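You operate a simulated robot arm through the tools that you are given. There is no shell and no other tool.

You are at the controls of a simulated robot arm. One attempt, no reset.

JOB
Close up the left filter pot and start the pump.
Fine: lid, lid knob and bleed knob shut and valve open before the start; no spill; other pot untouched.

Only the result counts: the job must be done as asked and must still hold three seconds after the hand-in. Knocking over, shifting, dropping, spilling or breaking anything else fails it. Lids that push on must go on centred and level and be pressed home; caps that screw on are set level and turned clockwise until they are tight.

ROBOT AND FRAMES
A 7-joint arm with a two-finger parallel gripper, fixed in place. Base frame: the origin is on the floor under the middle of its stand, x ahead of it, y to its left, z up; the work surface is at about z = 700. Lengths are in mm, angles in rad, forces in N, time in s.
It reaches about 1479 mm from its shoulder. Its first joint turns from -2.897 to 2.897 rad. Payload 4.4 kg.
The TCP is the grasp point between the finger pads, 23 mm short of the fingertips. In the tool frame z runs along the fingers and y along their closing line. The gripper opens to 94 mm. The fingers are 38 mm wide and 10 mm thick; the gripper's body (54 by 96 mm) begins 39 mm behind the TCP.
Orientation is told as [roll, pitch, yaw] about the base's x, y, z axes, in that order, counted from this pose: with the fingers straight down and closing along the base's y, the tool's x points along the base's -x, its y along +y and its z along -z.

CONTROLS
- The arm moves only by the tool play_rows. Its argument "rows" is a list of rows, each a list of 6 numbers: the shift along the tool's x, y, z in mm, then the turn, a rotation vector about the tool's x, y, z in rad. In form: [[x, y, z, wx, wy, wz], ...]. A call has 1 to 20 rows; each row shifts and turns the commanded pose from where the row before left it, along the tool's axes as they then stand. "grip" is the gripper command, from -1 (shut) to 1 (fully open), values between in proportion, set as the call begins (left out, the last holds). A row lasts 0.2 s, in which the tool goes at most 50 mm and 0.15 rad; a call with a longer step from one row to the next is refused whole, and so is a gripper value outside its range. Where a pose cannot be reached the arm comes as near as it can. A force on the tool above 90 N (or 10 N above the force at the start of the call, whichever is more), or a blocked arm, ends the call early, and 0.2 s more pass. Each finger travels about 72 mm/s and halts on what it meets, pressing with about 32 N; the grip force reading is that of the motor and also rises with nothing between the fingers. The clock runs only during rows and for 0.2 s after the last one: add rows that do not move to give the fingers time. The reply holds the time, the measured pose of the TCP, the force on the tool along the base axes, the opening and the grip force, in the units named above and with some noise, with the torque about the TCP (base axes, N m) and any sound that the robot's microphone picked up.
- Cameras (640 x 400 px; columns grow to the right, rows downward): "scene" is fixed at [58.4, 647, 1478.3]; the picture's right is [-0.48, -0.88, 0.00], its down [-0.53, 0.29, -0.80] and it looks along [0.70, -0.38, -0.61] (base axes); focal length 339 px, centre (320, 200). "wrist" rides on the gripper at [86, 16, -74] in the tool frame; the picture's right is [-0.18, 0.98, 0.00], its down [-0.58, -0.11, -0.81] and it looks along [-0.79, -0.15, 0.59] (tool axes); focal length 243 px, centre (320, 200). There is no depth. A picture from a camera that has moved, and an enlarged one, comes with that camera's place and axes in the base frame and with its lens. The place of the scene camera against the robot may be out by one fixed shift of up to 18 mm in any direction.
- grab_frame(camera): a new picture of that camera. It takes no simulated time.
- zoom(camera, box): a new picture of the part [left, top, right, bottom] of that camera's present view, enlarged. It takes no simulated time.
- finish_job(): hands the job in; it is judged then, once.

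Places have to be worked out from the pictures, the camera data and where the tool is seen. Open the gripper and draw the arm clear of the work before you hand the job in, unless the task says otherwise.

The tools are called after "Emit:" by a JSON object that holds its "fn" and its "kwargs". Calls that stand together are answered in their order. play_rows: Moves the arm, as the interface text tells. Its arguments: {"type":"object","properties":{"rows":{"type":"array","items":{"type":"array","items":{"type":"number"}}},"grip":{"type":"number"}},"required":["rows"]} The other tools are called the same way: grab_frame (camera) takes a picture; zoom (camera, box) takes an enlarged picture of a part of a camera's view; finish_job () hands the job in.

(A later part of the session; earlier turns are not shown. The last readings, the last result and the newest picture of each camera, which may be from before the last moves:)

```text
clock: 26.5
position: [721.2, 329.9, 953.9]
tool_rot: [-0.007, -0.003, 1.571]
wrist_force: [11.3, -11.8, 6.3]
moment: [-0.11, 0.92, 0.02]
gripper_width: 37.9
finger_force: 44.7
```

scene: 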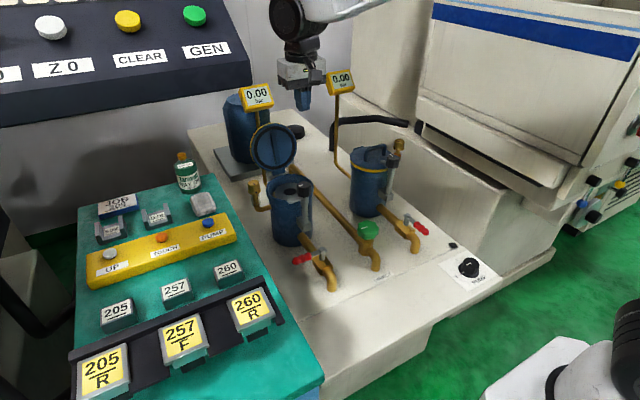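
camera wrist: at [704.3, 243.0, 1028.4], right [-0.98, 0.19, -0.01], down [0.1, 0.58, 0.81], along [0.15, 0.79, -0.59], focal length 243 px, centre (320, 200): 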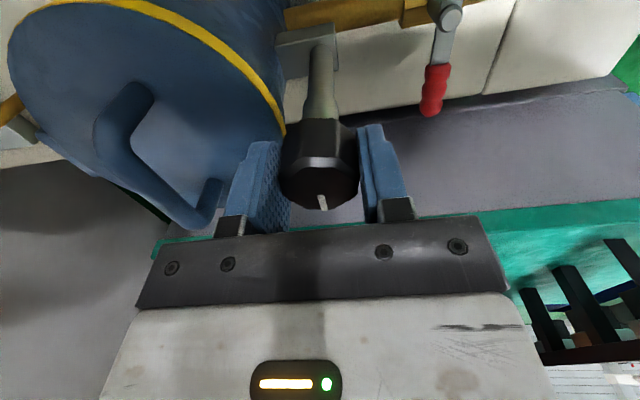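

The side load is down to about 11 N. Now I turn clockwise from above (+wz in the tool frame) in small steps and watch the torque.

Emit:
{"fn": "play_rows", "kwargs": {"rows": [[0, 0, 0, 0, 0, 0.1], [0, 0, 0, 0, 0, 0.1], [0, 0, 0, 0, 0, 0.1], [0, 0, 0, 0, 0, 0.1], [0, 0, 0, 0, 0, 0]]}}

Emit:
{"fn": "zoom", "kwargs": {"camera": "scene", "box": [240, 130, 340, 220]}}

Emit:
{"fn": "grab_frame", "kwargs": {"camera": "wrist"}}

```text
clock: 27.7
position: [721.6, 331.5, 953.9]
tool_rot: [-0.006, -0.007, 1.169]
wrist_force: [-19.2, -25.1, 3.4]
moment: [-0.3, 1.06, 0.01]
gripper_width: 37.7
finger_force: 45.1
```

```text
4.44 times, centred on (290, 175) of scene
camera zoom: at [58.4, 647.0, 1478.3], right [-0.48, -0.88, 0.0], down [-0.53, 0.29, -0.8], along [0.7, -0.38, -0.61], focal length 1508 px, centre (453, 311)
```

zoom: 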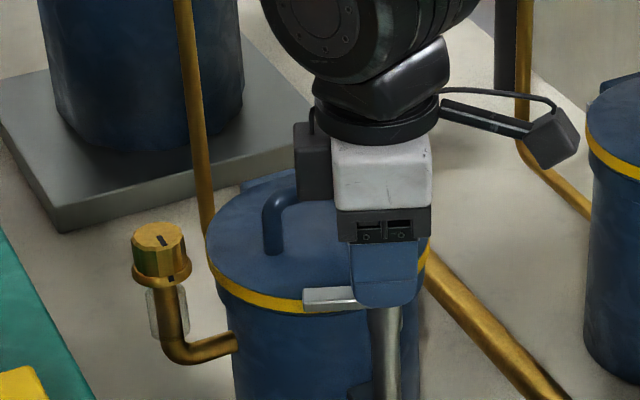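

```text
taken
camera wrist: at [672.5, 256.7, 1028.3], right [-0.83, 0.55, 0.0], down [0.32, 0.49, 0.81], along [0.45, 0.67, -0.59], focal length 243 px, centre (320, 200)
```

wrist: 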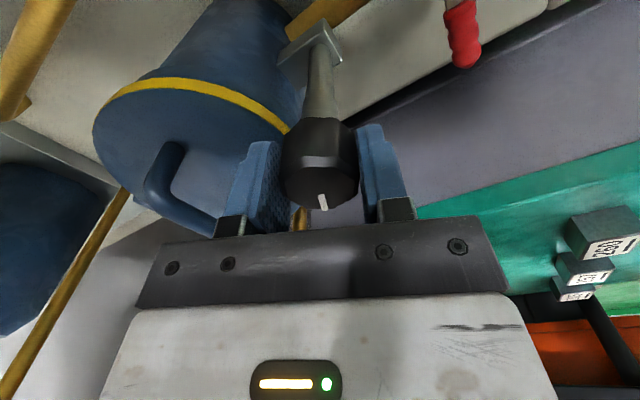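

The knob turns with the gripper and the clamp arm is swinging over the lid, with only small side forces. I correct the centre slightly and keep turning.

Emit:
{"fn": "play_rows", "kwargs": {"rows": [[0.7, 0.2, 0, 0, 0, 0.1], [0, 0, 0, 0, 0, 0.1], [0, 0, 0, 0, 0, 0.1], [0, 0, 0, 0, 0, 0.1], [0, 0, 0, 0, 0, 0]]}}

```text
clock: 28.9
position: [721.1, 328.5, 953.6]
tool_rot: [-0.004, -0.01, 0.768]
wrist_force: [16.0, -5.8, -20.5]
moment: [0.49, 0.15, -0.01]
gripper_width: 37.7
finger_force: 45.3
```

There's a small downward pull of about 20 N, so the knob may be drawing down slightly. I ease the tool down half a millimetre and continue.

Emit:
{"fn": "play_rows", "kwargs": {"rows": [[-0.2, -0.4, 0.5, 0, 0, 0.1], [0, 0, 0, 0, 0, 0.1], [0, 0, 0, 0, 0, 0.1], [0, 0, 0, 0, 0, 0.1], [0, 0, 0, 0, 0, 0]]}}

Emit:
{"fn": "grab_frame", "kwargs": {"camera": "wrist"}}

Emit:
{"fn": "zoom", "kwargs": {"camera": "scene", "box": [240, 130, 340, 220]}}

```text
clock: 30.1
position: [721.6, 330.7, 953.7]
tool_rot: [-0.001, -0.005, 0.369]
wrist_force: [1.1, -14.9, -7.9]
moment: [-0.61, -0.68, -0.02]
gripper_width: 37.7
finger_force: 45.1
```

```text
taken
camera wrist: at [635.0, 313.5, 1028.3], right [-0.18, 0.98, 0.0], down [0.58, 0.11, 0.81], along [0.8, 0.15, -0.59], focal length 243 px, centre (320, 200)
```

wrist: 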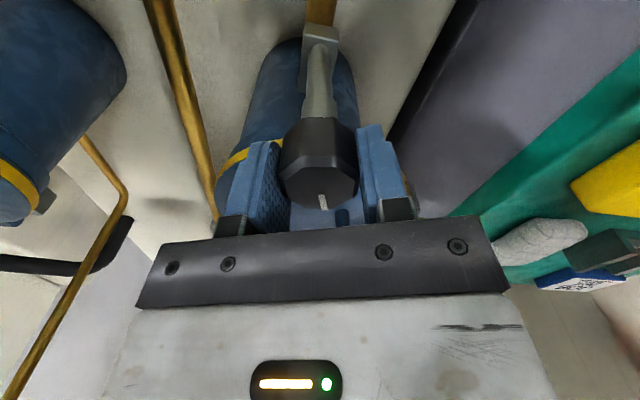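

```text
4.44 times, centred on (290, 175) of scene
camera zoom: at [58.4, 647.0, 1478.3], right [-0.48, -0.88, 0.0], down [-0.53, 0.29, -0.8], along [0.7, -0.38, -0.61], focal length 1508 px, centre (453, 311)
```

zoom: 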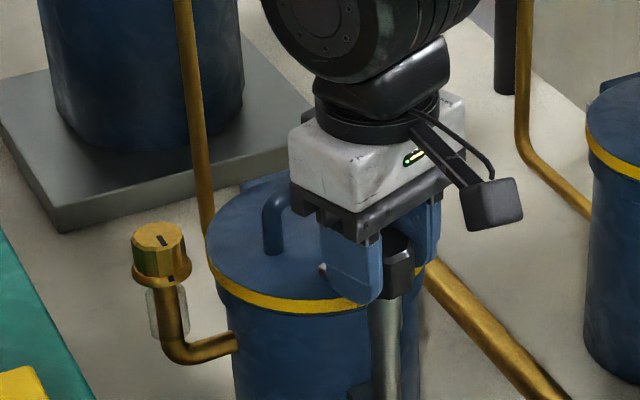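

Turning goes smoothly with hardly any torque. I continue to a full quarter turn and look for the stop.

Emit:
{"fn": "play_rows", "kwargs": {"rows": [[0.3, -0.2, 0.2, 0, 0, 0.1], [0, 0, 0, 0, 0, 0.1], [0, 0, 0, 0, 0, 0.1], [0, 0, 0, 0, 0, 0.07], [0, 0, 0, 0, 0, 0]]}}

Emit:
{"fn": "grab_frame", "kwargs": {"camera": "wrist"}}

```text
clock: 31.3
position: [721.8, 329.3, 954.2]
tool_rot: [0.002, -0.007, -0.003]
wrist_force: [7.9, -22.6, -6.6]
moment: [-1.04, 0.03, 0.56]
gripper_width: 37.7
finger_force: 45.1
```

```text
taken
camera wrist: at [634.9, 345.6, 1028.5], right [0.19, 0.98, 0.0], down [0.58, -0.11, 0.81], along [0.8, -0.15, -0.59], focal length 243 px, centre (320, 200)
```

wrist: 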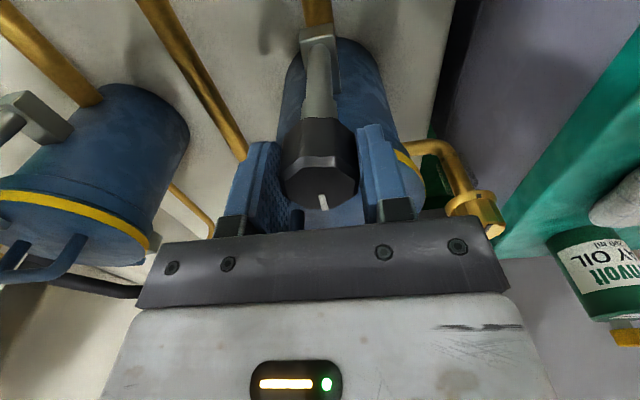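

A 0.56 N·m torque now resists the turn, so I think I'm at the stop. I turn a little further to confirm it's tight.

Emit:
{"fn": "play_rows", "kwargs": {"rows": [[0, 0, 0, 0, 0, 0.04], [0, 0, 0, 0, 0, 0.04], [0, 0, 0, 0, 0, 0]]}}

Emit:
{"fn": "zoom", "kwargs": {"camera": "wrist", "box": [240, 90, 420, 220]}}

```text
clock: 32.1
position: [721.7, 330.4, 953.8]
tool_rot: [0.006, -0.007, -0.08]
wrist_force: [1.1, -7.6, 2.2]
moment: [-0.47, -0.09, 0.34]
gripper_width: 37.9
finger_force: 45.3
```

```text
3.08 times, centred on (330, 155) of wrist
camera zoom: at [636.4, 352.2, 1028.5], right [0.26, 0.96, 0.01], down [0.56, -0.16, 0.81], along [0.78, -0.21, -0.59], focal length 746 px, centre (289, 338)
```

zoom: 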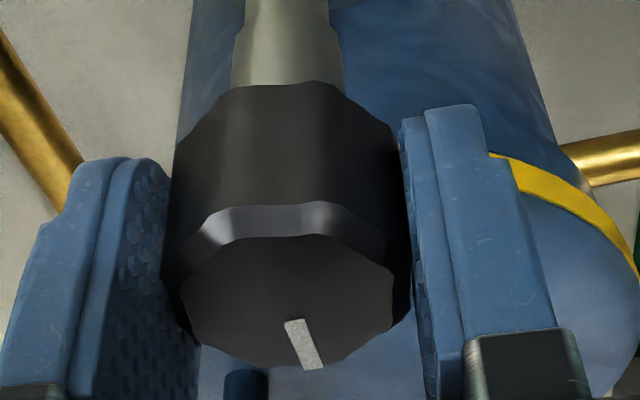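

The torque stays near 0.4–0.5 N·m and the gripper slips on the knob, which points to a hard stop. I open the gripper, lift, and compare the clamp with the right pot.

Emit:
{"fn": "play_rows", "kwargs": {"rows": [[0, 0, 0, 0, 0, 0], [0, 0, 0, 0, 0, 0], [0, 0, -20, 0, 0, 0], [0, 0, -30, 0, 0, 0], [0, 0, -40, 0, 0, 0], [40, 0, -20, 0, 0, 0.0], [40, 0, 0, 0, 0, 0.0], [0, 0, 0, 0, 0, -0.08], [0, 0, 0, 0, 0, 0]], "grip": 0.28}}

Emit:
{"fn": "grab_frame", "kwargs": {"camera": "wrist"}}

Emit:
{"fn": "zoom", "kwargs": {"camera": "wrist", "box": [260, 20, 440, 170]}}

Emit:
{"fn": "zoom", "kwargs": {"camera": "scene", "box": [240, 140, 330, 220]}}

```text
clock: 34.1
position: [639.1, 336.4, 1063.0]
tool_rot: [0.004, -0.006, 0.0]
wrist_force: [-0.7, 0.4, -0.8]
moment: [0.01, -0.04, 0.0]
gripper_width: 60.2
finger_force: 0.0
```

```text
taken
camera wrist: at [552.1, 351.7, 1136.3], right [0.18, 0.98, 0.0], down [0.58, -0.11, 0.81], along [0.8, -0.15, -0.59], focal length 243 px, centre (320, 200)
```

wrist: 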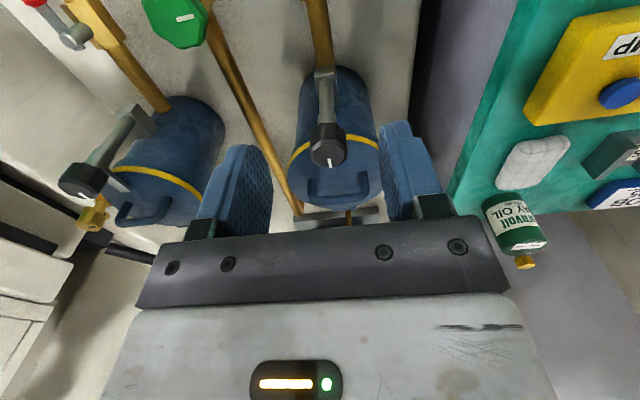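

```text
2.67 times, centred on (350, 95) of wrist
camera zoom: at [552.1, 351.7, 1136.3], right [0.18, 0.98, 0.0], down [0.58, -0.11, 0.81], along [0.8, -0.15, -0.59], focal length 647 px, centre (240, 480)
```

zoom: 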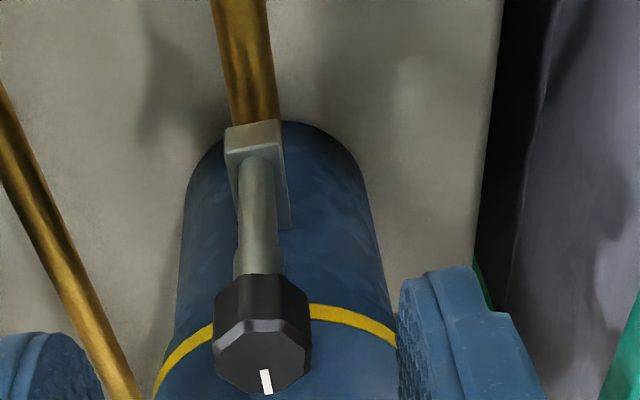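

```text
5.00 times, centred on (285, 180) of scene
camera zoom: at [58.4, 647.0, 1478.3], right [-0.48, -0.88, 0.0], down [-0.53, 0.29, -0.8], along [0.7, -0.38, -0.61], focal length 1696 px, centre (495, 300)
```

zoom: 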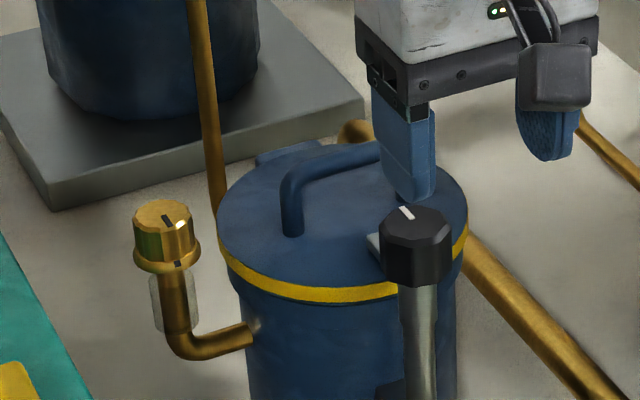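

The lid knob now points exactly along +x with its arm over the lid, a full quarter turn to the stop. Next is the bleed knob, which I triangulate at about (815.5, 434) with its top at z≈943. I move above it and turn the tool to +90°.

Emit:
{"fn": "play_rows", "kwargs": {"rows": [[-35.3, 19.6, 0, 0, 0, 0], [-35.3, 19.6, 0, 0, 0, 0], [-35.3, 19.6, 0, 0, 0, 0], [-35.3, 19.6, 0, 0, 0, 0], [-35.3, 19.6, 0, 0, 0, 0], [0, 0, 0, 0, 0, -0.1428], [0, 0, 0, 0, 0, -0.1428], [0, 0, 0, 0, 0, -0.1428], [0, 0, 0, 0, 0, -0.1428], [0, 0, 0, 0, 0, -0.1428], [0, 0, 0, 0, 0, -0.1428], [0, 0, 0, 0, 0, -0.1428], [0, 0, 0, 0, 0, -0.1428], [0, 0, 0, 0, 0, -0.1428], [0, 0, 0, 0, 0, -0.1428], [0, 0, 0, 0, 0, -0.1428], [0, 0, 0, 0, 0, 0]], "grip": 0.28}}

Emit:
{"fn": "grab_frame", "kwargs": {"camera": "wrist"}}

Emit:
{"fn": "zoom", "kwargs": {"camera": "wrist", "box": [250, 20, 400, 140]}}

Emit:
{"fn": "zoom", "kwargs": {"camera": "scene", "box": [220, 90, 340, 220]}}

```text
clock: 37.7
position: [817.4, 433.9, 1064.9]
tool_rot: [-0.007, -0.004, 1.572]
wrist_force: [-0.3, -0.3, -0.3]
moment: [0.02, -0.02, -0.01]
gripper_width: 60.2
finger_force: 0.1
```

```text
taken
camera wrist: at [800.7, 346.3, 1139.7], right [-0.98, 0.18, -0.01], down [0.1, 0.58, 0.81], along [0.15, 0.79, -0.59], focal length 243 px, centre (320, 200)
```

wrist: 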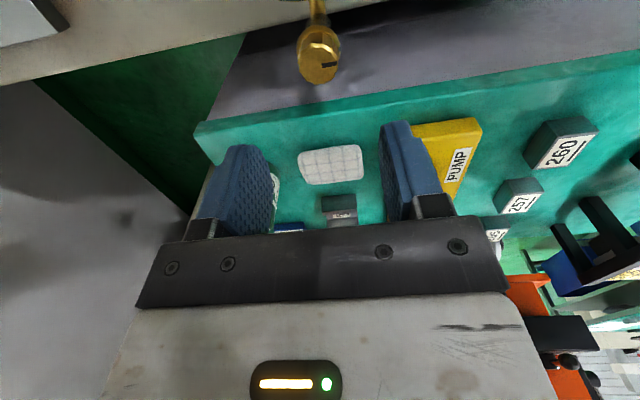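

```text
3.33 times, centred on (325, 80) of wrist
camera zoom: at [800.7, 346.3, 1139.7], right [-0.98, 0.18, -0.01], down [0.1, 0.58, 0.81], along [0.15, 0.79, -0.59], focal length 809 px, centre (303, 600)
```

zoom: 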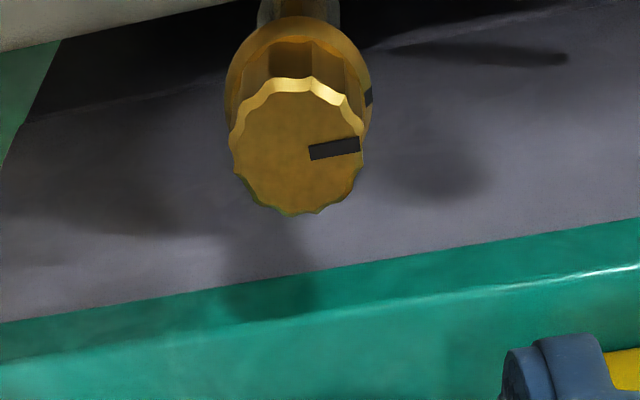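

```text
3.08 times, centred on (280, 155) of scene
camera zoom: at [58.4, 647.0, 1478.3], right [-0.48, -0.88, 0.0], down [-0.53, 0.29, -0.8], along [0.7, -0.38, -0.61], focal length 1044 px, centre (443, 338)
```

zoom: 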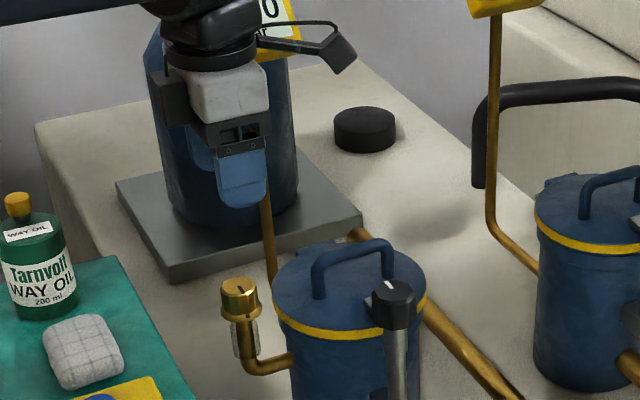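

From this view the bleed knob axis is at about (819, 435.5) with its top near z 940, a grip diameter of about 32 mm and a skirt near z 910. Its mark points to -x. I descend with the tips to about z 923.

Emit:
{"fn": "play_rows", "kwargs": {"rows": [[-1.4, -1.6, 20, 0, 0, 0], [0, 0, 20, 0, 0, 0], [0, 0, 20, 0, 0, 0], [0, 0, 20, 0, 0, 0], [0, 0, 20, 0, 0, 0], [0, 0, 10, 0, 0, 0], [0, 0, 9, 0, 0, 0], [0, 0, 0, 0, 0, 0]], "grip": 0.28}}

Emit:
{"fn": "zoom", "kwargs": {"camera": "wrist", "box": [180, 80, 460, 260]}}

Emit:
{"fn": "zoom", "kwargs": {"camera": "scene", "box": [230, 130, 320, 220]}}

```text
clock: 39.5
position: [819.7, 434.4, 947.1]
tool_rot: [-0.007, -0.003, 1.572]
wrist_force: [-0.2, -0.4, -0.4]
moment: [-0.01, 0.0, 0.03]
gripper_width: 60.3
finger_force: 0.0
```

```text
2.22 times, centred on (320, 170) of wrist
camera zoom: at [802.1, 348.0, 1021.3], right [-0.98, 0.18, -0.01], down [0.1, 0.58, 0.81], along [0.15, 0.79, -0.59], focal length 539 px, centre (320, 267)
```

zoom: 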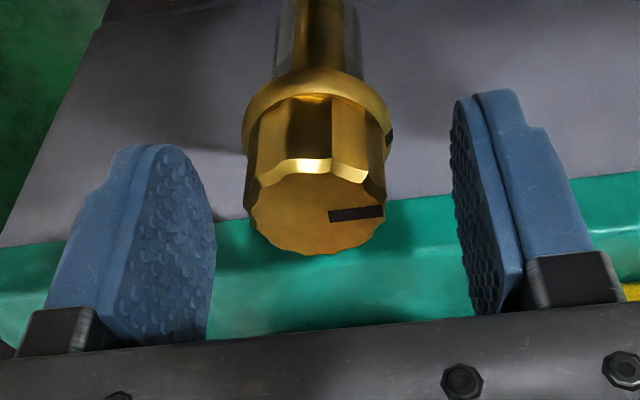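

```text
4.44 times, centred on (275, 175) of scene
camera zoom: at [58.4, 647.0, 1478.3], right [-0.48, -0.88, 0.0], down [-0.53, 0.29, -0.8], along [0.7, -0.38, -0.61], focal length 1508 px, centre (520, 311)
```

zoom: 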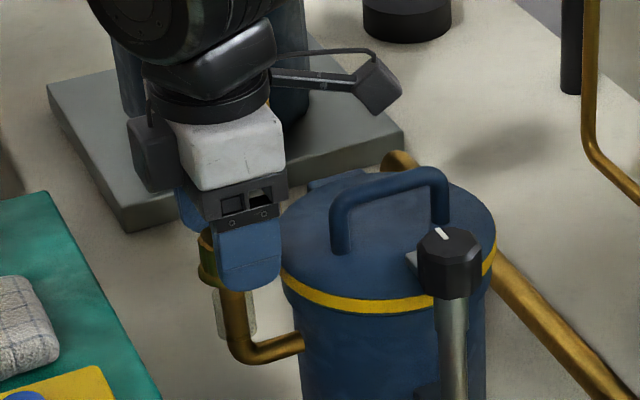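

The knob axis reads x≈819.4 with its top near z 940, centred between the fingers with about 16 mm of overlap. I close on it.

Emit:
{"fn": "play_rows", "kwargs": {"rows": [[0, 0, 2, 0, 0, 0], [0, 0, 0, 0, 0, 0], [0, 0, 0, 0, 0, 0], [0, 0, 0, 0, 0, 0]], "grip": -1}}

```text
clock: 40.5
position: [820.0, 434.7, 946.1]
tool_rot: [-0.009, -0.005, 1.571]
wrist_force: [39.4, 7.0, -4.4]
moment: [0.21, -0.2, -0.1]
gripper_width: 31.6
finger_force: 44.8
```

It's gripped at 31.6 mm with a 39 N side load in x. I relax it by 1 mm, then start turning clockwise.

Emit:
{"fn": "play_rows", "kwargs": {"rows": [[0, -0.9, 0, 0, 0, 0], [0, 0, 0, 0, 0, 0.1], [0, 0, 0, 0, 0, 0.1], [0, 0, 0, 0, 0, 0.1], [0, 0, 0, 0, 0, 0]]}}

Emit:
{"fn": "zoom", "kwargs": {"camera": "wrist", "box": [220, 80, 420, 240]}}

```text
clock: 41.7
position: [819.5, 436.1, 945.4]
tool_rot: [-0.005, -0.004, 1.272]
wrist_force: [-40.2, -10.2, 27.7]
moment: [0.16, 1.58, 0.11]
gripper_width: 31.7
finger_force: 45.0
```

```text
2.50 times, centred on (320, 160) of wrist
camera zoom: at [778.4, 357.7, 1019.4], right [-0.88, 0.47, 0.0], down [0.27, 0.52, 0.81], along [0.38, 0.71, -0.59], focal length 606 px, centre (320, 300)
```

zoom: 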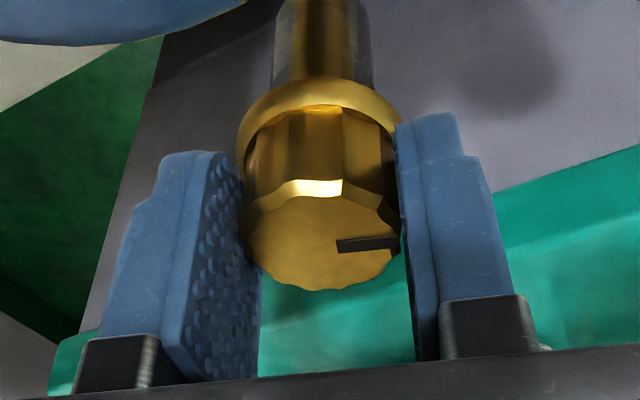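

The knob turns with the gripper. I trim the side load and continue clockwise.

Emit:
{"fn": "play_rows", "kwargs": {"rows": [[0.4, 0.7, -0.4, 0, 0, 0.1], [0, 0, 0, 0, 0, 0.1], [0, 0, 0, 0, 0, 0.1], [0, 0, 0, 0, 0, 0.1], [0, 0, 0, 0, 0, 0]]}}

```text
clock: 42.9
position: [819.2, 435.3, 945.7]
tool_rot: [-0.003, -0.009, 0.869]
wrist_force: [-52.8, 33.9, 23.1]
moment: [1.23, 1.69, 0.11]
gripper_width: 31.7
finger_force: 44.7
```

The remaining side load lies along the closing axis, so I shift along tool y to relieve it and keep turning.

Emit:
{"fn": "play_rows", "kwargs": {"rows": [[0, 1.4, -0.4, 0, 0, 0], [0, 0, 0, 0, 0, 0.1], [0, 0, 0, 0, 0, 0.1], [0, 0, 0, 0, 0, 0.1], [0, 0, 0, 0, 0, 0.1], [0, 0, 0, 0, 0, 0]]}}

```text
clock: 44.3
position: [819.4, 437.7, 945.0]
tool_rot: [0.001, -0.01, 0.469]
wrist_force: [-11.0, 46.4, 3.6]
moment: [1.4, 0.1, 0.05]
gripper_width: 31.5
finger_force: 45.4
```

The load is still about 46 N along tool y, so I shift a bit more and finish the quarter turn, watching for the stop torque.

Emit:
{"fn": "play_rows", "kwargs": {"rows": [[0, 1.2, 0, 0, 0, 0], [0, 0, 0, 0, 0, 0.1], [0, 0, 0, 0, 0, 0.1], [0, 0, 0, 0, 0, 0.1], [0, 0, 0, 0, 0, 0.1], [0, 0, 0, 0, 0, 0.07], [0, 0, 0, 0, 0, 0]]}}

Emit:
{"fn": "zoom", "kwargs": {"camera": "wrist", "box": [220, 80, 420, 240]}}

```text
clock: 45.9
position: [818.2, 437.6, 944.8]
tool_rot: [0.004, -0.007, 0.0]
wrist_force: [19.3, 39.2, -8.2]
moment: [0.17, -0.81, 0.06]
gripper_width: 31.5
finger_force: 44.5
```

```text
2.50 times, centred on (320, 160) of wrist
camera zoom: at [731.2, 453.4, 1019.0], right [0.18, 0.98, 0.0], down [0.57, -0.11, 0.81], along [0.8, -0.15, -0.59], focal length 606 px, centre (320, 300)
```

zoom: 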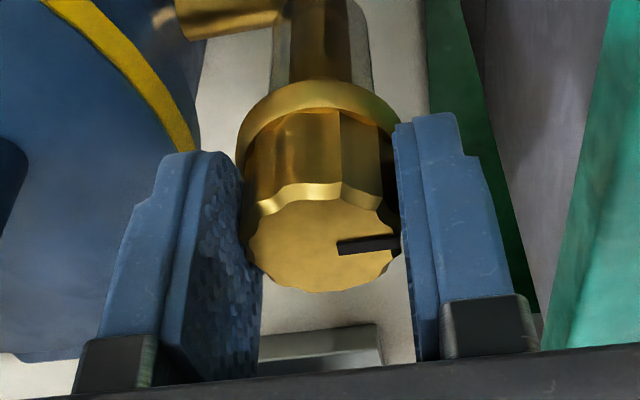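

There's almost no torque yet (0.06 N·m), so the stop has not been reached. I trim the side load and keep turning clockwise past the quarter turn.

Emit:
{"fn": "play_rows", "kwargs": {"rows": [[0, 0.7, 0, 0, 0, 0], [0, 0, 0, 0, 0, 0.08], [0, 0, 0, 0, 0, 0.08], [0, 0, 0, 0, 0, 0.08], [0, 0, 0, 0, 0, 0]]}}

Emit:
{"fn": "zoom", "kwargs": {"camera": "wrist", "box": [220, 80, 420, 240]}}

```text
clock: 47.1
position: [818.5, 438.5, 944.9]
tool_rot: [0.002, -0.004, -0.237]
wrist_force: [-7.9, 26.9, -3.0]
moment: [0.17, 0.15, 0.77]
gripper_width: 31.4
finger_force: 45.2
```

```text
2.50 times, centred on (320, 160) of wrist
camera zoom: at [738.1, 473.9, 1019.1], right [0.41, 0.91, 0.01], down [0.53, -0.25, 0.81], along [0.74, -0.33, -0.59], focal length 606 px, centre (320, 300)
```

zoom: 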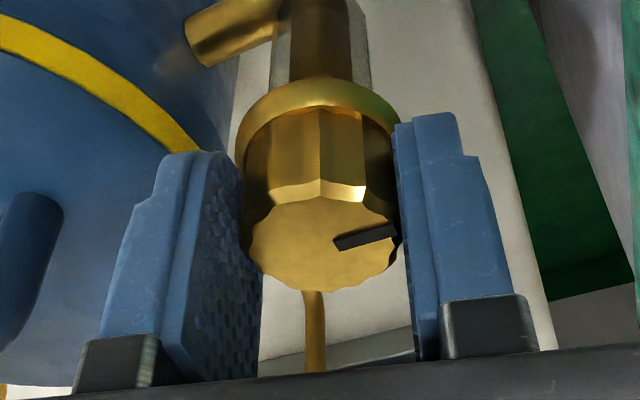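

A torque of 0.77 N·m with the gripper slipping means the bleed knob is against its stop. I release and lift off to inspect it.

Emit:
{"fn": "play_rows", "kwargs": {"rows": [[0, 0, 0, 0, 0, 0], [0, 0, 0, 0, 0, 0], [0, 0, -15, 0, 0, 0], [0, 0, -35, 0, 0, 0], [0, 0, -45, 0, 0, 0], [0, 0, -25, 0, 0, -0.12], [0, 0, 0, 0, 0, -0.12], [45, 0, 0, 0, 0, 0], [45, 0, 0, 0, 0, 0], [45, 0, 0, 0, 0, 0], [0, 0, 0, 0, 0, 0]], "grip": 0.28}}

Emit:
{"fn": "zoom", "kwargs": {"camera": "wrist", "box": [200, 0, 400, 160]}}

Emit:
{"fn": "grab_frame", "kwargs": {"camera": "wrist"}}

Emit:
{"fn": "zoom", "kwargs": {"camera": "scene", "box": [230, 130, 330, 220]}}

```text
clock: 49.5
position: [681.4, 437.8, 1062.9]
tool_rot: [0.003, -0.008, 0.001]
wrist_force: [0.1, -0.7, -0.4]
moment: [0.0, 0.04, -0.01]
gripper_width: 60.1
finger_force: 0.0
```

```text
2.50 times, centred on (300, 80) of wrist
camera zoom: at [595.8, 453.5, 1137.1], right [0.18, 0.98, 0.0], down [0.58, -0.11, 0.81], along [0.8, -0.15, -0.59], focal length 606 px, centre (370, 500)
```

zoom: 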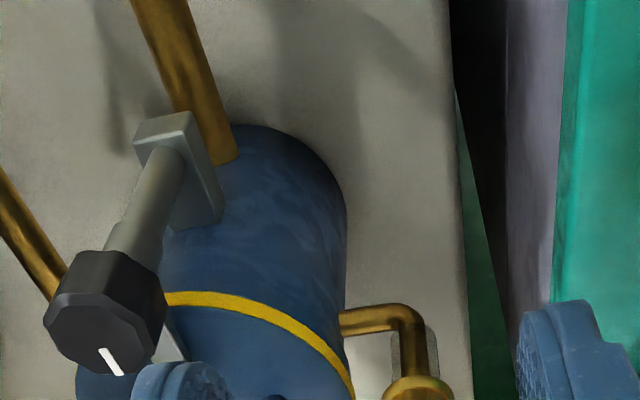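

```text
taken
camera wrist: at [595.8, 453.5, 1137.1], right [0.18, 0.98, 0.0], down [0.58, -0.11, 0.81], along [0.8, -0.15, -0.59], focal length 243 px, centre (320, 200)
```

wrist: 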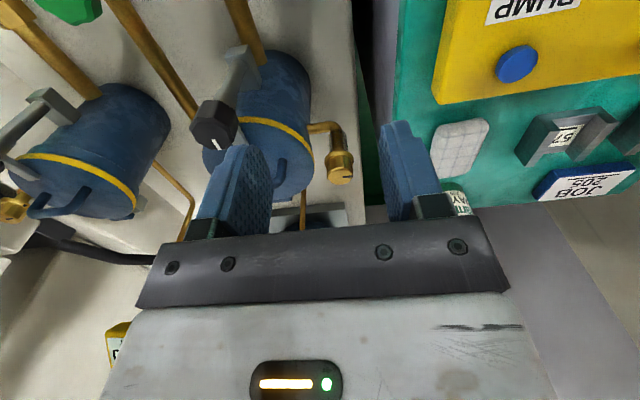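

```text
4.44 times, centred on (280, 175) of scene
camera zoom: at [58.4, 647.0, 1478.3], right [-0.48, -0.88, 0.0], down [-0.53, 0.29, -0.8], along [0.7, -0.38, -0.61], focal length 1508 px, centre (498, 311)
```

zoom: 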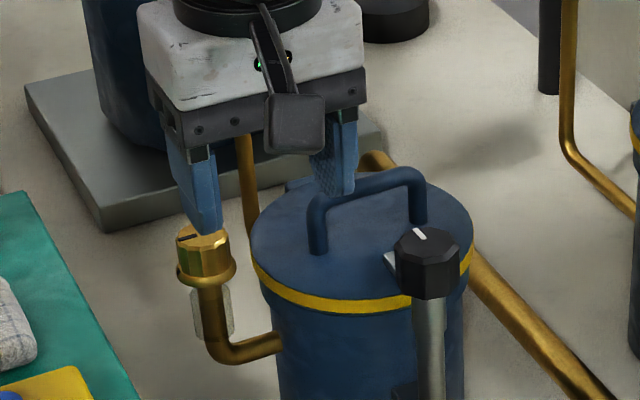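

The bleed mark now points to +y like the right pot's, so the lid, lid knob and bleed knob are all shut. Next is the valve: its pivot is at about (624, 327, 787) and the handle tip at about (614, 416, 819), and it must swing to -x. I close the fingers and descend on the +x side of the handle.

Emit:
{"fn": "play_rows", "kwargs": {"rows": [[20, -34, 0, 0, 0, 0], [0, 0, 37, 0, 0, 0], [0, 0, 37, 0, 0, 0], [0, 0, 37, 0, 0, 0], [0, 0, 37, 0, 0, 0], [0, 0, 37, 0, 0, 0], [0, 0, 25, 0, 0, 0], [0, 0, 0, 0, 0, 0]], "grip": -1}}

Emit:
{"fn": "grab_frame", "kwargs": {"camera": "wrist"}}

Emit:
{"fn": "zoom", "kwargs": {"camera": "scene", "box": [230, 170, 370, 310]}}

```text
clock: 51.3
position: [664.6, 404.6, 853.0]
tool_rot: [0.003, -0.006, 0.0]
wrist_force: [0.4, -0.3, 0.3]
moment: [-0.05, 0.01, 0.02]
gripper_width: 0.0
finger_force: 32.7
```

```text
taken
camera wrist: at [577.1, 421.0, 927.1], right [0.18, 0.98, 0.0], down [0.58, -0.11, 0.81], along [0.8, -0.15, -0.59], focal length 243 px, centre (320, 200)
```

wrist: 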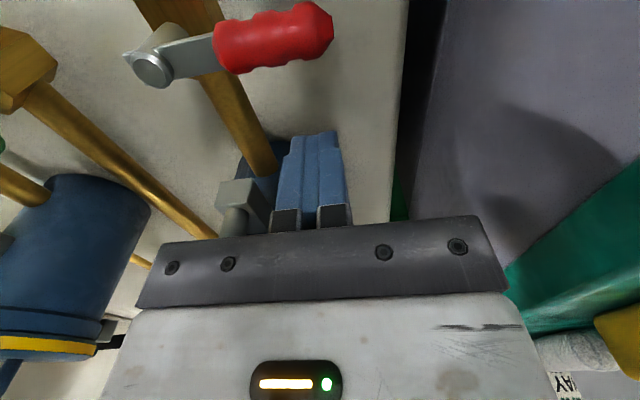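

```text
2.86 times, centred on (300, 240) of scene
camera zoom: at [58.4, 647.0, 1478.3], right [-0.48, -0.88, 0.0], down [-0.53, 0.29, -0.8], along [0.7, -0.38, -0.61], focal length 969 px, centre (377, 86)
```

zoom: 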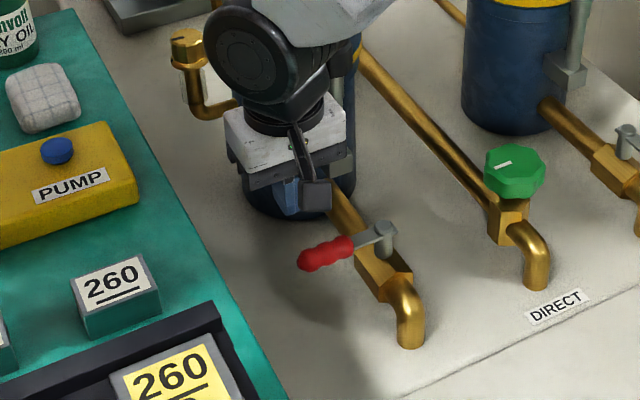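

The handle's near edge is at about x 629 and my fingers' face at about 645. I descend so the tips are at z≈790 beside the red grip, then close the gap gently.

Emit:
{"fn": "play_rows", "kwargs": {"rows": [[0, 0, 20, 0, 0, 0], [0, 0, 20, 0, 0, 0], [8, 0, 0, 0, 0, 0], [5, 0, 0, 0, 0, 0], [0, 0, 0, 0, 0, 0]], "grip": -1}}

Emit:
{"fn": "grab_frame", "kwargs": {"camera": "wrist"}}

Emit:
{"fn": "zoom", "kwargs": {"camera": "scene", "box": [250, 200, 350, 300]}}

```text
clock: 52.5
position: [650.9, 405.5, 812.8]
tool_rot: [0.004, -0.008, 0.0]
wrist_force: [-0.2, -0.3, -0.4]
moment: [0.01, -0.01, 0.01]
gripper_width: 0.0
finger_force: 32.5
```

```text
taken
camera wrist: at [564.1, 420.8, 886.0], right [0.18, 0.98, 0.0], down [0.58, -0.11, 0.81], along [0.8, -0.15, -0.59], focal length 243 px, centre (320, 200)
```

wrist: 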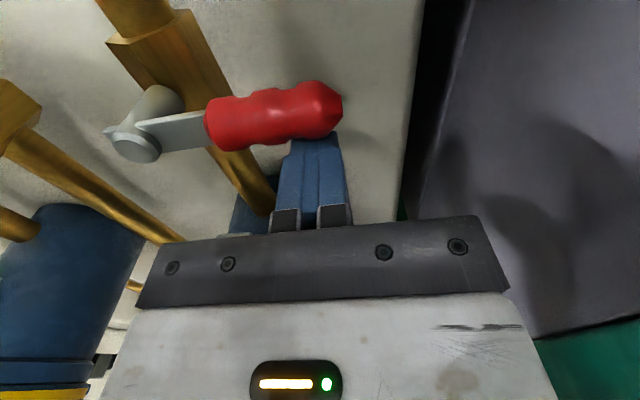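

```text
4.00 times, centred on (300, 250) of scene
camera zoom: at [58.4, 647.0, 1478.3], right [-0.48, -0.88, 0.0], down [-0.53, 0.29, -0.8], along [0.7, -0.38, -0.61], focal length 1357 px, centre (400, 0)
```

zoom: 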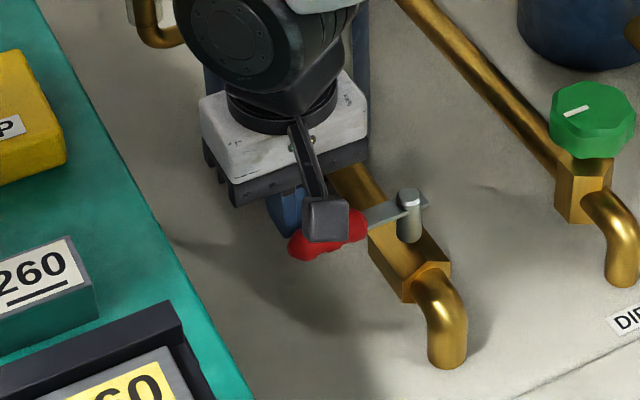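

The fingers sit right beside the grip. I now sweep the tool in an arc about the valve pivot, turning with the handle, counter-clockwise from above.

Emit:
{"fn": "play_rows", "kwargs": {"rows": [[9.84, 2.7, 0, 0, 0, -0.12], [9.84, 2.7, 0, 0, 0, -0.12], [9.84, 2.7, 0, 0, 0, -0.12], [9.84, 2.7, 0, 0, 0, -0.12], [0, 0, 0, 0, 0, 0]], "grip": -1}}

Emit:
{"fn": "grab_frame", "kwargs": {"camera": "wrist"}}

Emit:
{"fn": "zoom", "kwargs": {"camera": "scene", "box": [250, 200, 350, 300]}}

```text
clock: 53.7
position: [610.3, 407.3, 813.2]
tool_rot: [0.0, -0.006, 0.482]
wrist_force: [0.1, -0.5, 0.1]
moment: [-0.01, -0.01, 0.03]
gripper_width: 0.2
finger_force: 31.8
```

```text
taken
camera wrist: at [525.8, 381.4, 887.3], right [-0.29, 0.96, 0.0], down [0.56, 0.17, 0.81], along [0.78, 0.24, -0.59], focal length 243 px, centre (320, 200)
```

wrist: 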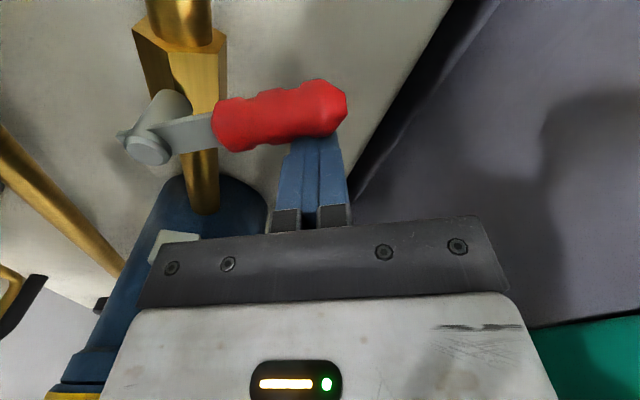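

```text
4.00 times, centred on (300, 250) of scene
camera zoom: at [58.4, 647.0, 1478.3], right [-0.48, -0.88, 0.0], down [-0.53, 0.29, -0.8], along [0.7, -0.38, -0.61], focal length 1357 px, centre (400, 0)
```

zoom: 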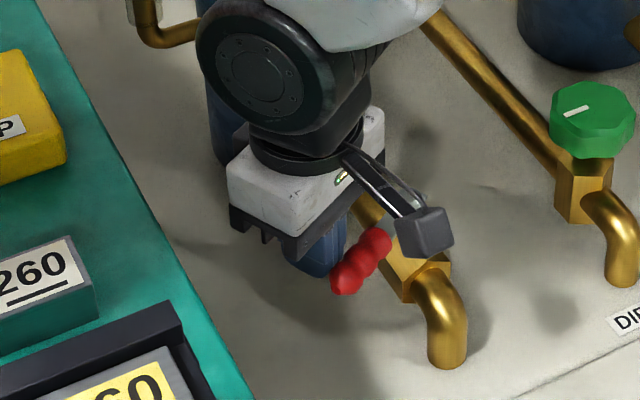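

The handle is swinging with the fingers at almost no force. I continue the arc.

Emit:
{"fn": "play_rows", "kwargs": {"rows": [[9.84, 2.7, 0, 0, 0, -0.12], [9.84, 2.7, 0, 0, 0, -0.12], [9.84, 2.7, 0, 0, 0, -0.12], [9.84, 2.7, 0, 0, 0, -0.12], [9.84, 2.7, 0, 0, 0, -0.12], [9.84, 2.7, 0, 0, 0, -0.12], [0, 0, 0, 0, 0, 0]], "grip": -1}}

Emit:
{"fn": "grab_frame", "kwargs": {"camera": "wrist"}}

Emit:
{"fn": "zoom", "kwargs": {"camera": "scene", "box": [260, 200, 380, 310]}}

```text
clock: 55.3
position: [559.7, 378.3, 814.9]
tool_rot: [-0.005, -0.006, 1.203]
wrist_force: [0.1, -0.8, -0.8]
moment: [-0.01, 0.02, 0.04]
gripper_width: 0.2
finger_force: 32.2
```

```text
taken
camera wrist: at [513.2, 303.1, 888.2], right [-0.85, 0.53, 0.0], down [0.3, 0.5, 0.81], along [0.43, 0.69, -0.59], focal length 243 px, centre (320, 200)
```

wrist: 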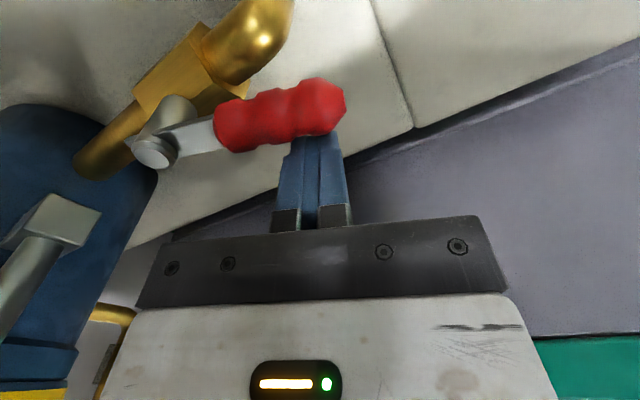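

```text
3.64 times, centred on (320, 255) of scene
camera zoom: at [58.4, 647.0, 1478.3], right [-0.48, -0.88, 0.0], down [-0.53, 0.29, -0.8], along [0.7, -0.38, -0.61], focal length 1234 px, centre (320, 0)
```

zoom: 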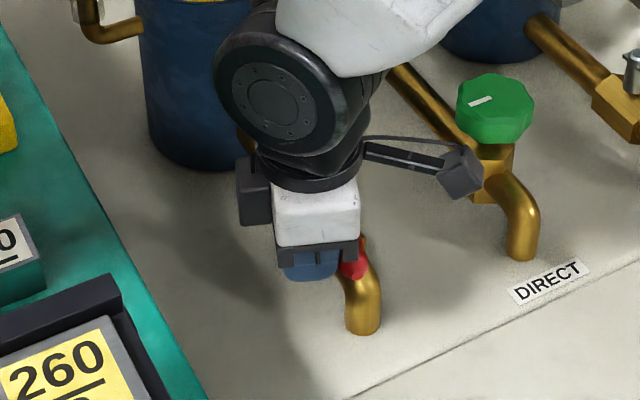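

The handle is nearly in line with the pipe. I continue to the stop in smaller steps.

Emit:
{"fn": "play_rows", "kwargs": {"rows": [[9.84, 2.7, 0, 0, 0, -0.12], [9.84, 2.7, 0, 0, 0, -0.12], [4.9, 1.4, 0, 0, 0, -0.06], [4.9, 1.4, 0, 0, 0, -0.06], [0, 0, 0, 0, 0, 0]], "grip": -1}}

Emit:
{"fn": "grab_frame", "kwargs": {"camera": "wrist"}}

```text
clock: 56.2
position: [546.5, 357.8, 814.8]
tool_rot: [-0.012, -0.01, 1.533]
wrist_force: [-8.2, 40.0, -8.8]
moment: [0.74, -0.13, -0.09]
gripper_width: 0.0
finger_force: 32.4
stopped in row 4: the force on the tool passed its limit at 105 N (the readings are from after the stop); the commanded pose is now the measured one
```

```text
taken
camera wrist: at [526.3, 272.3, 888.2], right [-0.98, 0.22, -0.01], down [0.12, 0.57, 0.81], along [0.19, 0.79, -0.58], focal length 243 px, centre (320, 200)
```

wrist: 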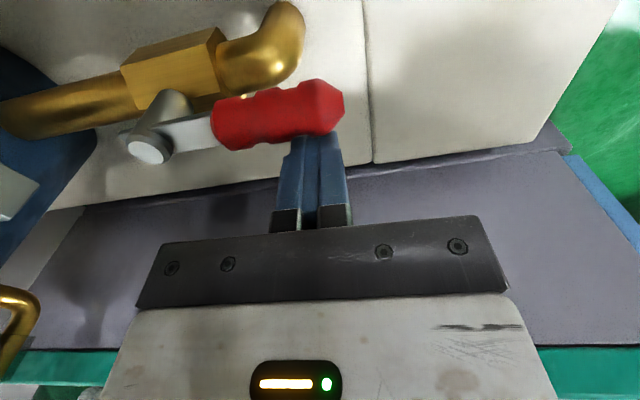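

The handle hit its stop (105 N) lying in line with the pipe, so the valve is fully open. I back off and lift, then inspect it.

Emit:
{"fn": "play_rows", "kwargs": {"rows": [[-10, 0, 0, 0, 0, 0], [-15, 0, 0, 0, 0, 0], [0, 0, -40, 0, 0, 0], [0, 0, -45, 0, 0, 0], [0, 0, -45, 0, 0, 0], [0, 0, -45, 0, 0, 0], [0, 0, 0, 0, 0, 0]], "grip": -1}}

Emit:
{"fn": "grab_frame", "kwargs": {"camera": "scene"}}

Emit:
{"fn": "zoom", "kwargs": {"camera": "scene", "box": [270, 170, 450, 300]}}

Emit:
{"fn": "zoom", "kwargs": {"camera": "scene", "box": [440, 230, 520, 300]}}

```text
clock: 57.8
position: [543.3, 380.8, 988.2]
tool_rot: [-0.01, -0.006, 1.533]
wrist_force: [0.7, -0.7, 0.0]
moment: [0.01, 0.01, 0.02]
gripper_width: 0.1
finger_force: 32.1
```

```text
taken
```

scene: 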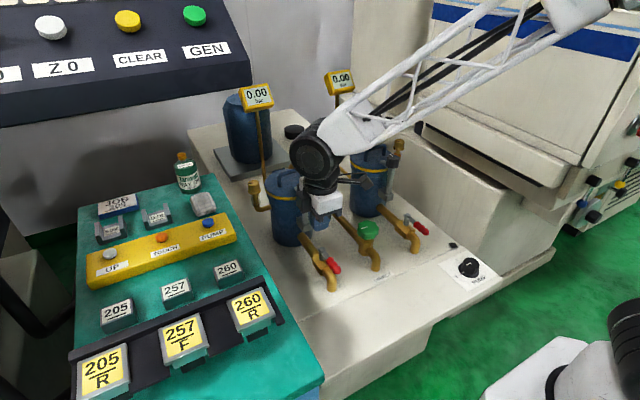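

```text
3.08 times, centred on (360, 235) of scene
camera zoom: at [58.4, 647.0, 1478.3], right [-0.48, -0.88, 0.0], down [-0.53, 0.29, -0.8], along [0.7, -0.38, -0.61], focal length 1044 px, centre (197, 92)
```

zoom: 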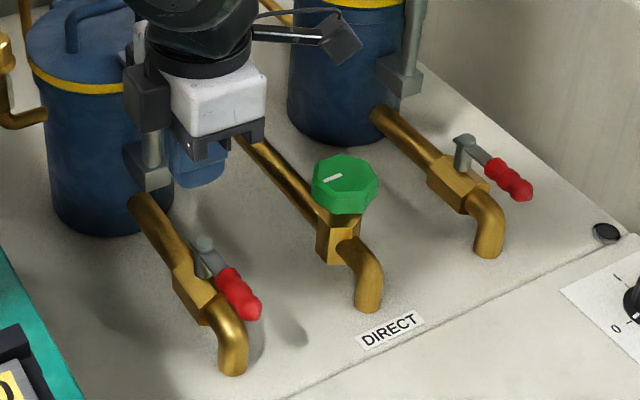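

```text
5.71 times, centred on (480, 265) of scene
camera zoom: at [58.4, 647.0, 1478.3], right [-0.48, -0.88, 0.0], down [-0.53, 0.29, -0.8], along [0.7, -0.38, -0.61], focal length 1939 px, centre (-594, -171)
```

zoom: 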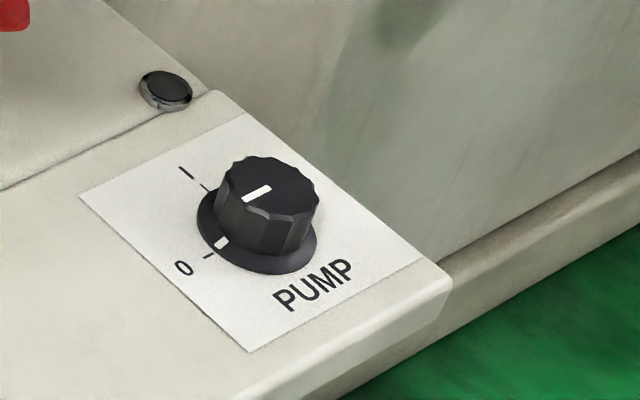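

The valve handle now lies along the pipe like the right one. Next is the rotary PUMP switch at about (440, -60): I rotate the tool back to yaw 0 first so the camera stays away from the machine wall on that side.

Emit:
{"fn": "play_rows", "kwargs": {"rows": [[0, 0, -10, 0, 0, 0.139], [0, 0, -10, 0, 0, 0.139], [0, 0, -10, 0, 0, 0.139], [0, 0, -10, 0, 0, 0.139], [0, 0, 0, 0, 0, 0.139], [0, 0, 0, 0, 0, 0.139], [0, 0, 0, 0, 0, 0.139], [0, 0, 0, 0, 0, 0.139], [0, 0, 0, 0, 0, 0.139], [0, 0, 0, 0, 0, 0.139], [0, 0, 0, 0, 0, 0.143], [0, 0, 0, 0, 0, 0]], "grip": 0.28}}

Emit:
{"fn": "play_rows", "kwargs": {"rows": [[10, -40, 0, 0, 0, 0], [10, -40, 0, 0, 0, 0], [10, -40, 0, 0, 0, 0], [10, -40, 0, 0, 0, 0], [10, -40, 0, 0, 0, 0], [10, -40, 0, 0, 0, 0], [10, -40, 0, 0, 0, 0], [10, -40, 0, 0, 0, 0], [10, -40, 0, 0, 0, 0], [0, 0, 0, 0, 0, 0]], "grip": 0.28}}

Emit:
{"fn": "grab_frame", "kwargs": {"camera": "wrist"}}

Emit:
{"fn": "grab_frame", "kwargs": {"camera": "scene"}}

```text
clock: 60.4
position: [545.8, 380.8, 1029.6]
tool_rot: [0.007, -0.011, -0.001]
wrist_force: [0.2, 0.3, -0.4]
moment: [-0.01, 0.0, -0.04]
gripper_width: 60.5
finger_force: 0.1
```

```text
clock: 62.6
position: [454.3, 22.2, 1025.1]
tool_rot: [0.007, -0.009, 0.0]
wrist_force: [0.1, 0.0, -0.6]
moment: [0.0, 0.0, 0.0]
gripper_width: 60.2
finger_force: 0.0
```

```text
taken
camera wrist: at [367.2, 37.8, 1098.7], right [0.18, 0.98, 0.01], down [0.57, -0.12, 0.81], along [0.8, -0.14, -0.58], focal length 243 px, centre (320, 200)
```

wrist: 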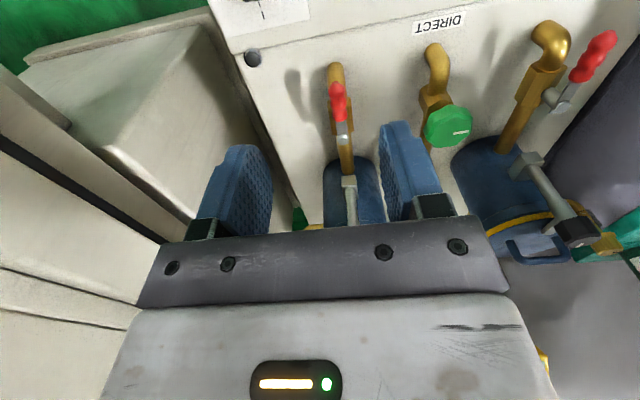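

```text
taken
```

scene: 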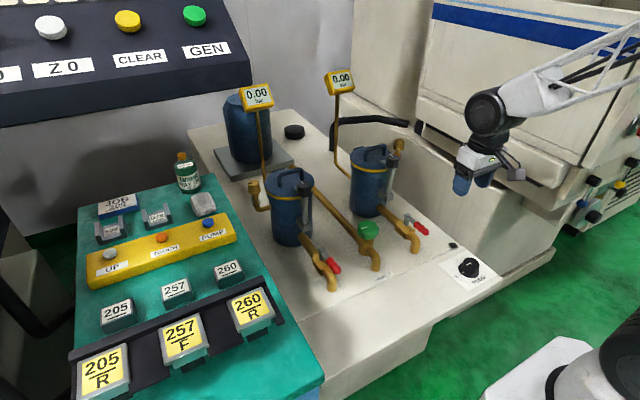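

The pump switch is just out of the wrist camera's view. I move back and sideways to see it.

Emit:
{"fn": "play_rows", "kwargs": {"rows": [[25, -22.5, 0, 0, 0, 0], [25, -22.5, 0, 0, 0, 0], [25, -22.5, 0, 0, 0, 0], [0, 0, 0, 0, 0, 0]], "grip": 0.28}}

Emit:
{"fn": "grab_frame", "kwargs": {"camera": "wrist"}}

Emit:
{"fn": "zoom", "kwargs": {"camera": "wrist", "box": [220, 0, 420, 130]}}

```text
clock: 63.6
position: [379.5, -46.2, 1026.0]
tool_rot: [0.007, -0.011, 0.0]
wrist_force: [-0.2, 0.0, -0.1]
moment: [0.01, -0.01, 0.02]
gripper_width: 60.4
finger_force: 0.0
```

```text
taken
camera wrist: at [292.6, -30.3, 1099.7], right [0.18, 0.98, 0.01], down [0.57, -0.11, 0.81], along [0.8, -0.14, -0.58], focal length 243 px, centre (320, 200)
```

wrist: 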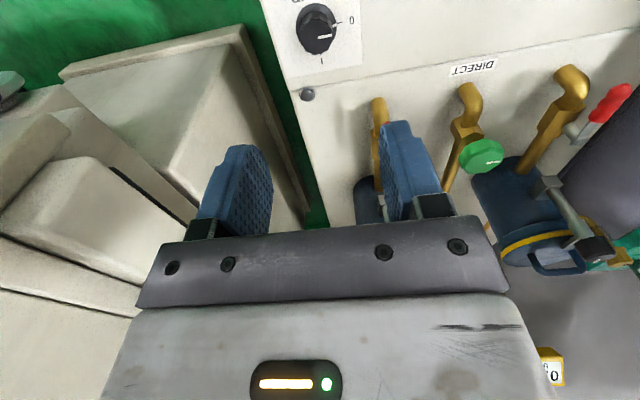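

```text
3.08 times, centred on (320, 65) of wrist
camera zoom: at [292.6, -30.3, 1099.7], right [0.18, 0.98, 0.01], down [0.57, -0.11, 0.81], along [0.8, -0.14, -0.58], focal length 746 px, centre (320, 615)
```

zoom: 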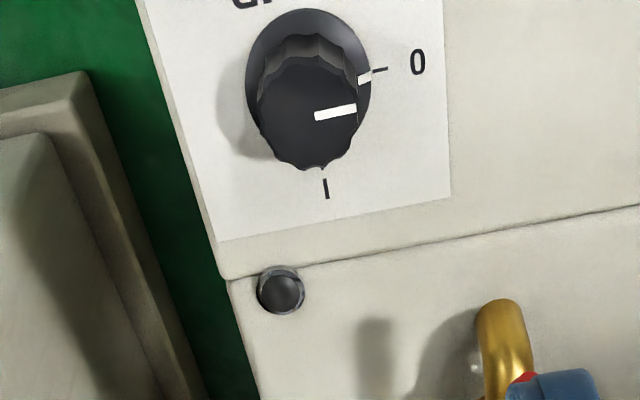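

The knob's pointer is at 0 (+y side) and "I" is on the +x side, so it needs a clockwise quarter turn. I descend for a second view to pin down its position and height.

Emit:
{"fn": "play_rows", "kwargs": {"rows": [[0, 0, 40, 0, 0, 0], [0, 0, 40, 0, 0, 0], [0, 0, 40, 0, 0, 0], [0, 0, 0, 0, 0, 0]], "grip": 0.7}}

Emit:
{"fn": "grab_frame", "kwargs": {"camera": "wrist"}}

Emit:
{"fn": "zoom", "kwargs": {"camera": "wrist", "box": [220, 0, 420, 150]}}

```text
clock: 64.6
position: [380.8, -46.3, 903.5]
tool_rot: [0.006, -0.011, 0.0]
wrist_force: [0.5, 0.5, -0.2]
moment: [0.02, 0.04, -0.02]
gripper_width: 80.0
finger_force: 0.0
```

```text
taken
camera wrist: at [294.1, -30.5, 978.9], right [0.18, 0.98, 0.01], down [0.57, -0.12, 0.81], along [0.8, -0.14, -0.58], focal length 243 px, centre (320, 200)
```

wrist: 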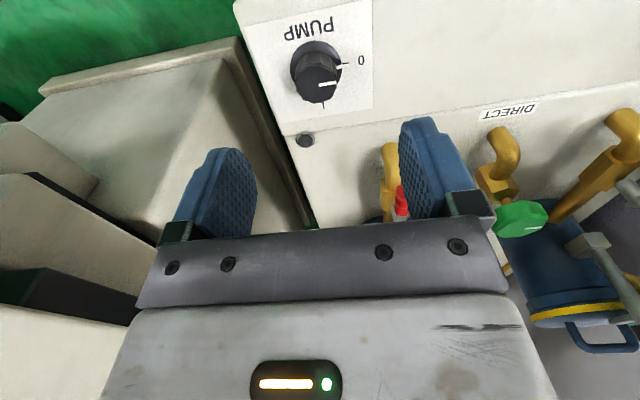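

```text
2.67 times, centred on (320, 75) of wrist
camera zoom: at [294.1, -30.5, 978.9], right [0.18, 0.98, 0.01], down [0.57, -0.12, 0.81], along [0.8, -0.14, -0.58], focal length 647 px, centre (320, 533)
```

zoom: 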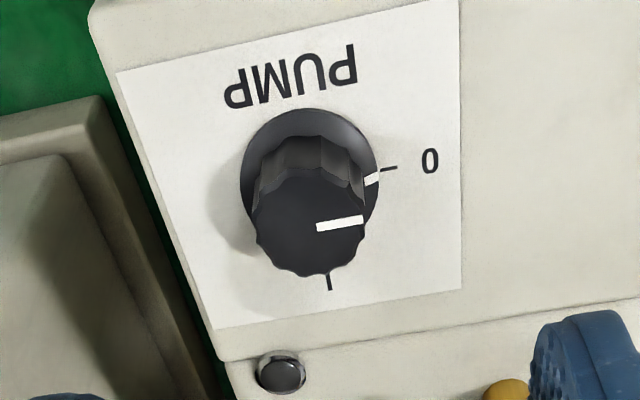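

The pump knob axis is at about (426, -56.5), its top at z≈732, about 43 mm across with the wider skirt near z 708. I move above it and go down to z≈800 for a check.

Emit:
{"fn": "play_rows", "kwargs": {"rows": [[-45.2, -10.2, 0, 0.006, 0.011, 0], [0, 0, 34, 0, 0, 0], [0, 0, 34, 0, 0, 0], [0, 0, 34, 0, 0, 0], [0, 0, 0, 0, 0, 0]], "grip": 0.7}}

Emit:
{"fn": "grab_frame", "kwargs": {"camera": "wrist"}}

Emit:
{"fn": "zoom", "kwargs": {"camera": "wrist", "box": [200, 0, 420, 180]}}

Emit:
{"fn": "zoom", "kwargs": {"camera": "scene", "box": [420, 190, 540, 300]}}

```text
clock: 65.8
position: [427.6, -53.3, 804.6]
tool_rot: [0.002, -0.001, 0.001]
wrist_force: [0.2, -0.4, 0.0]
moment: [-0.01, 0.02, 0.02]
gripper_width: 79.8
finger_force: 0.1
```

```text
taken
camera wrist: at [340.5, -37.5, 879.5], right [0.18, 0.98, 0.0], down [0.58, -0.11, 0.81], along [0.79, -0.15, -0.59], focal length 243 px, centre (320, 200)
```

wrist: 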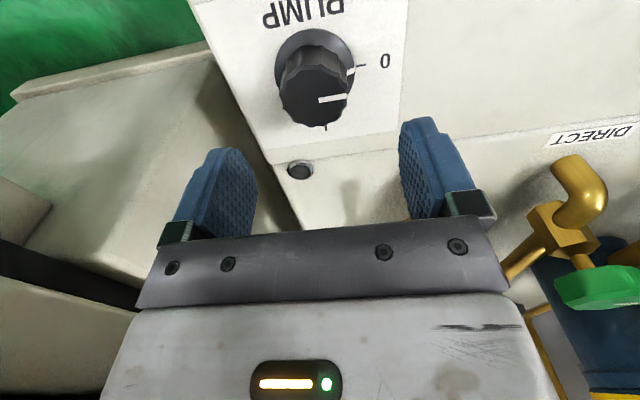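

```text
2.22 times, centred on (310, 90) of wrist
camera zoom: at [340.5, -37.5, 879.5], right [0.18, 0.98, 0.0], down [0.58, -0.11, 0.81], along [0.79, -0.15, -0.59], focal length 539 px, centre (342, 444)
```

zoom: 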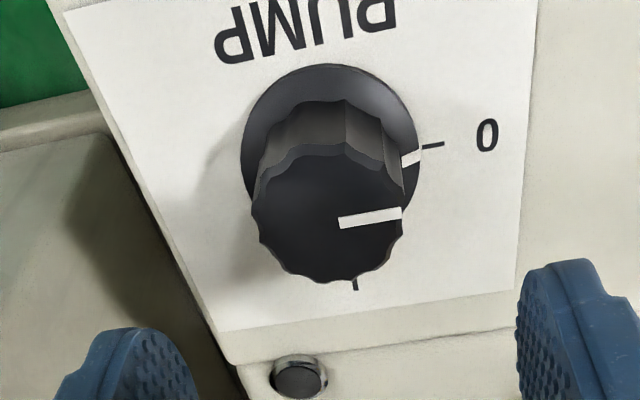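

```text
3.64 times, centred on (480, 245) of scene
camera zoom: at [58.4, 647.0, 1478.3], right [-0.48, -0.88, 0.0], down [-0.53, 0.29, -0.8], along [0.7, -0.38, -0.61], focal length 1234 px, centre (-262, 36)
```

zoom: 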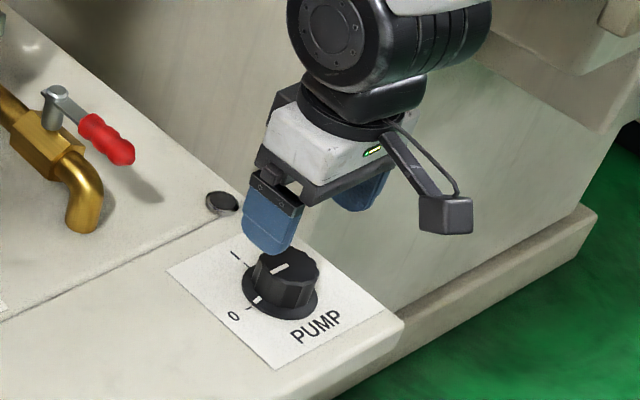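

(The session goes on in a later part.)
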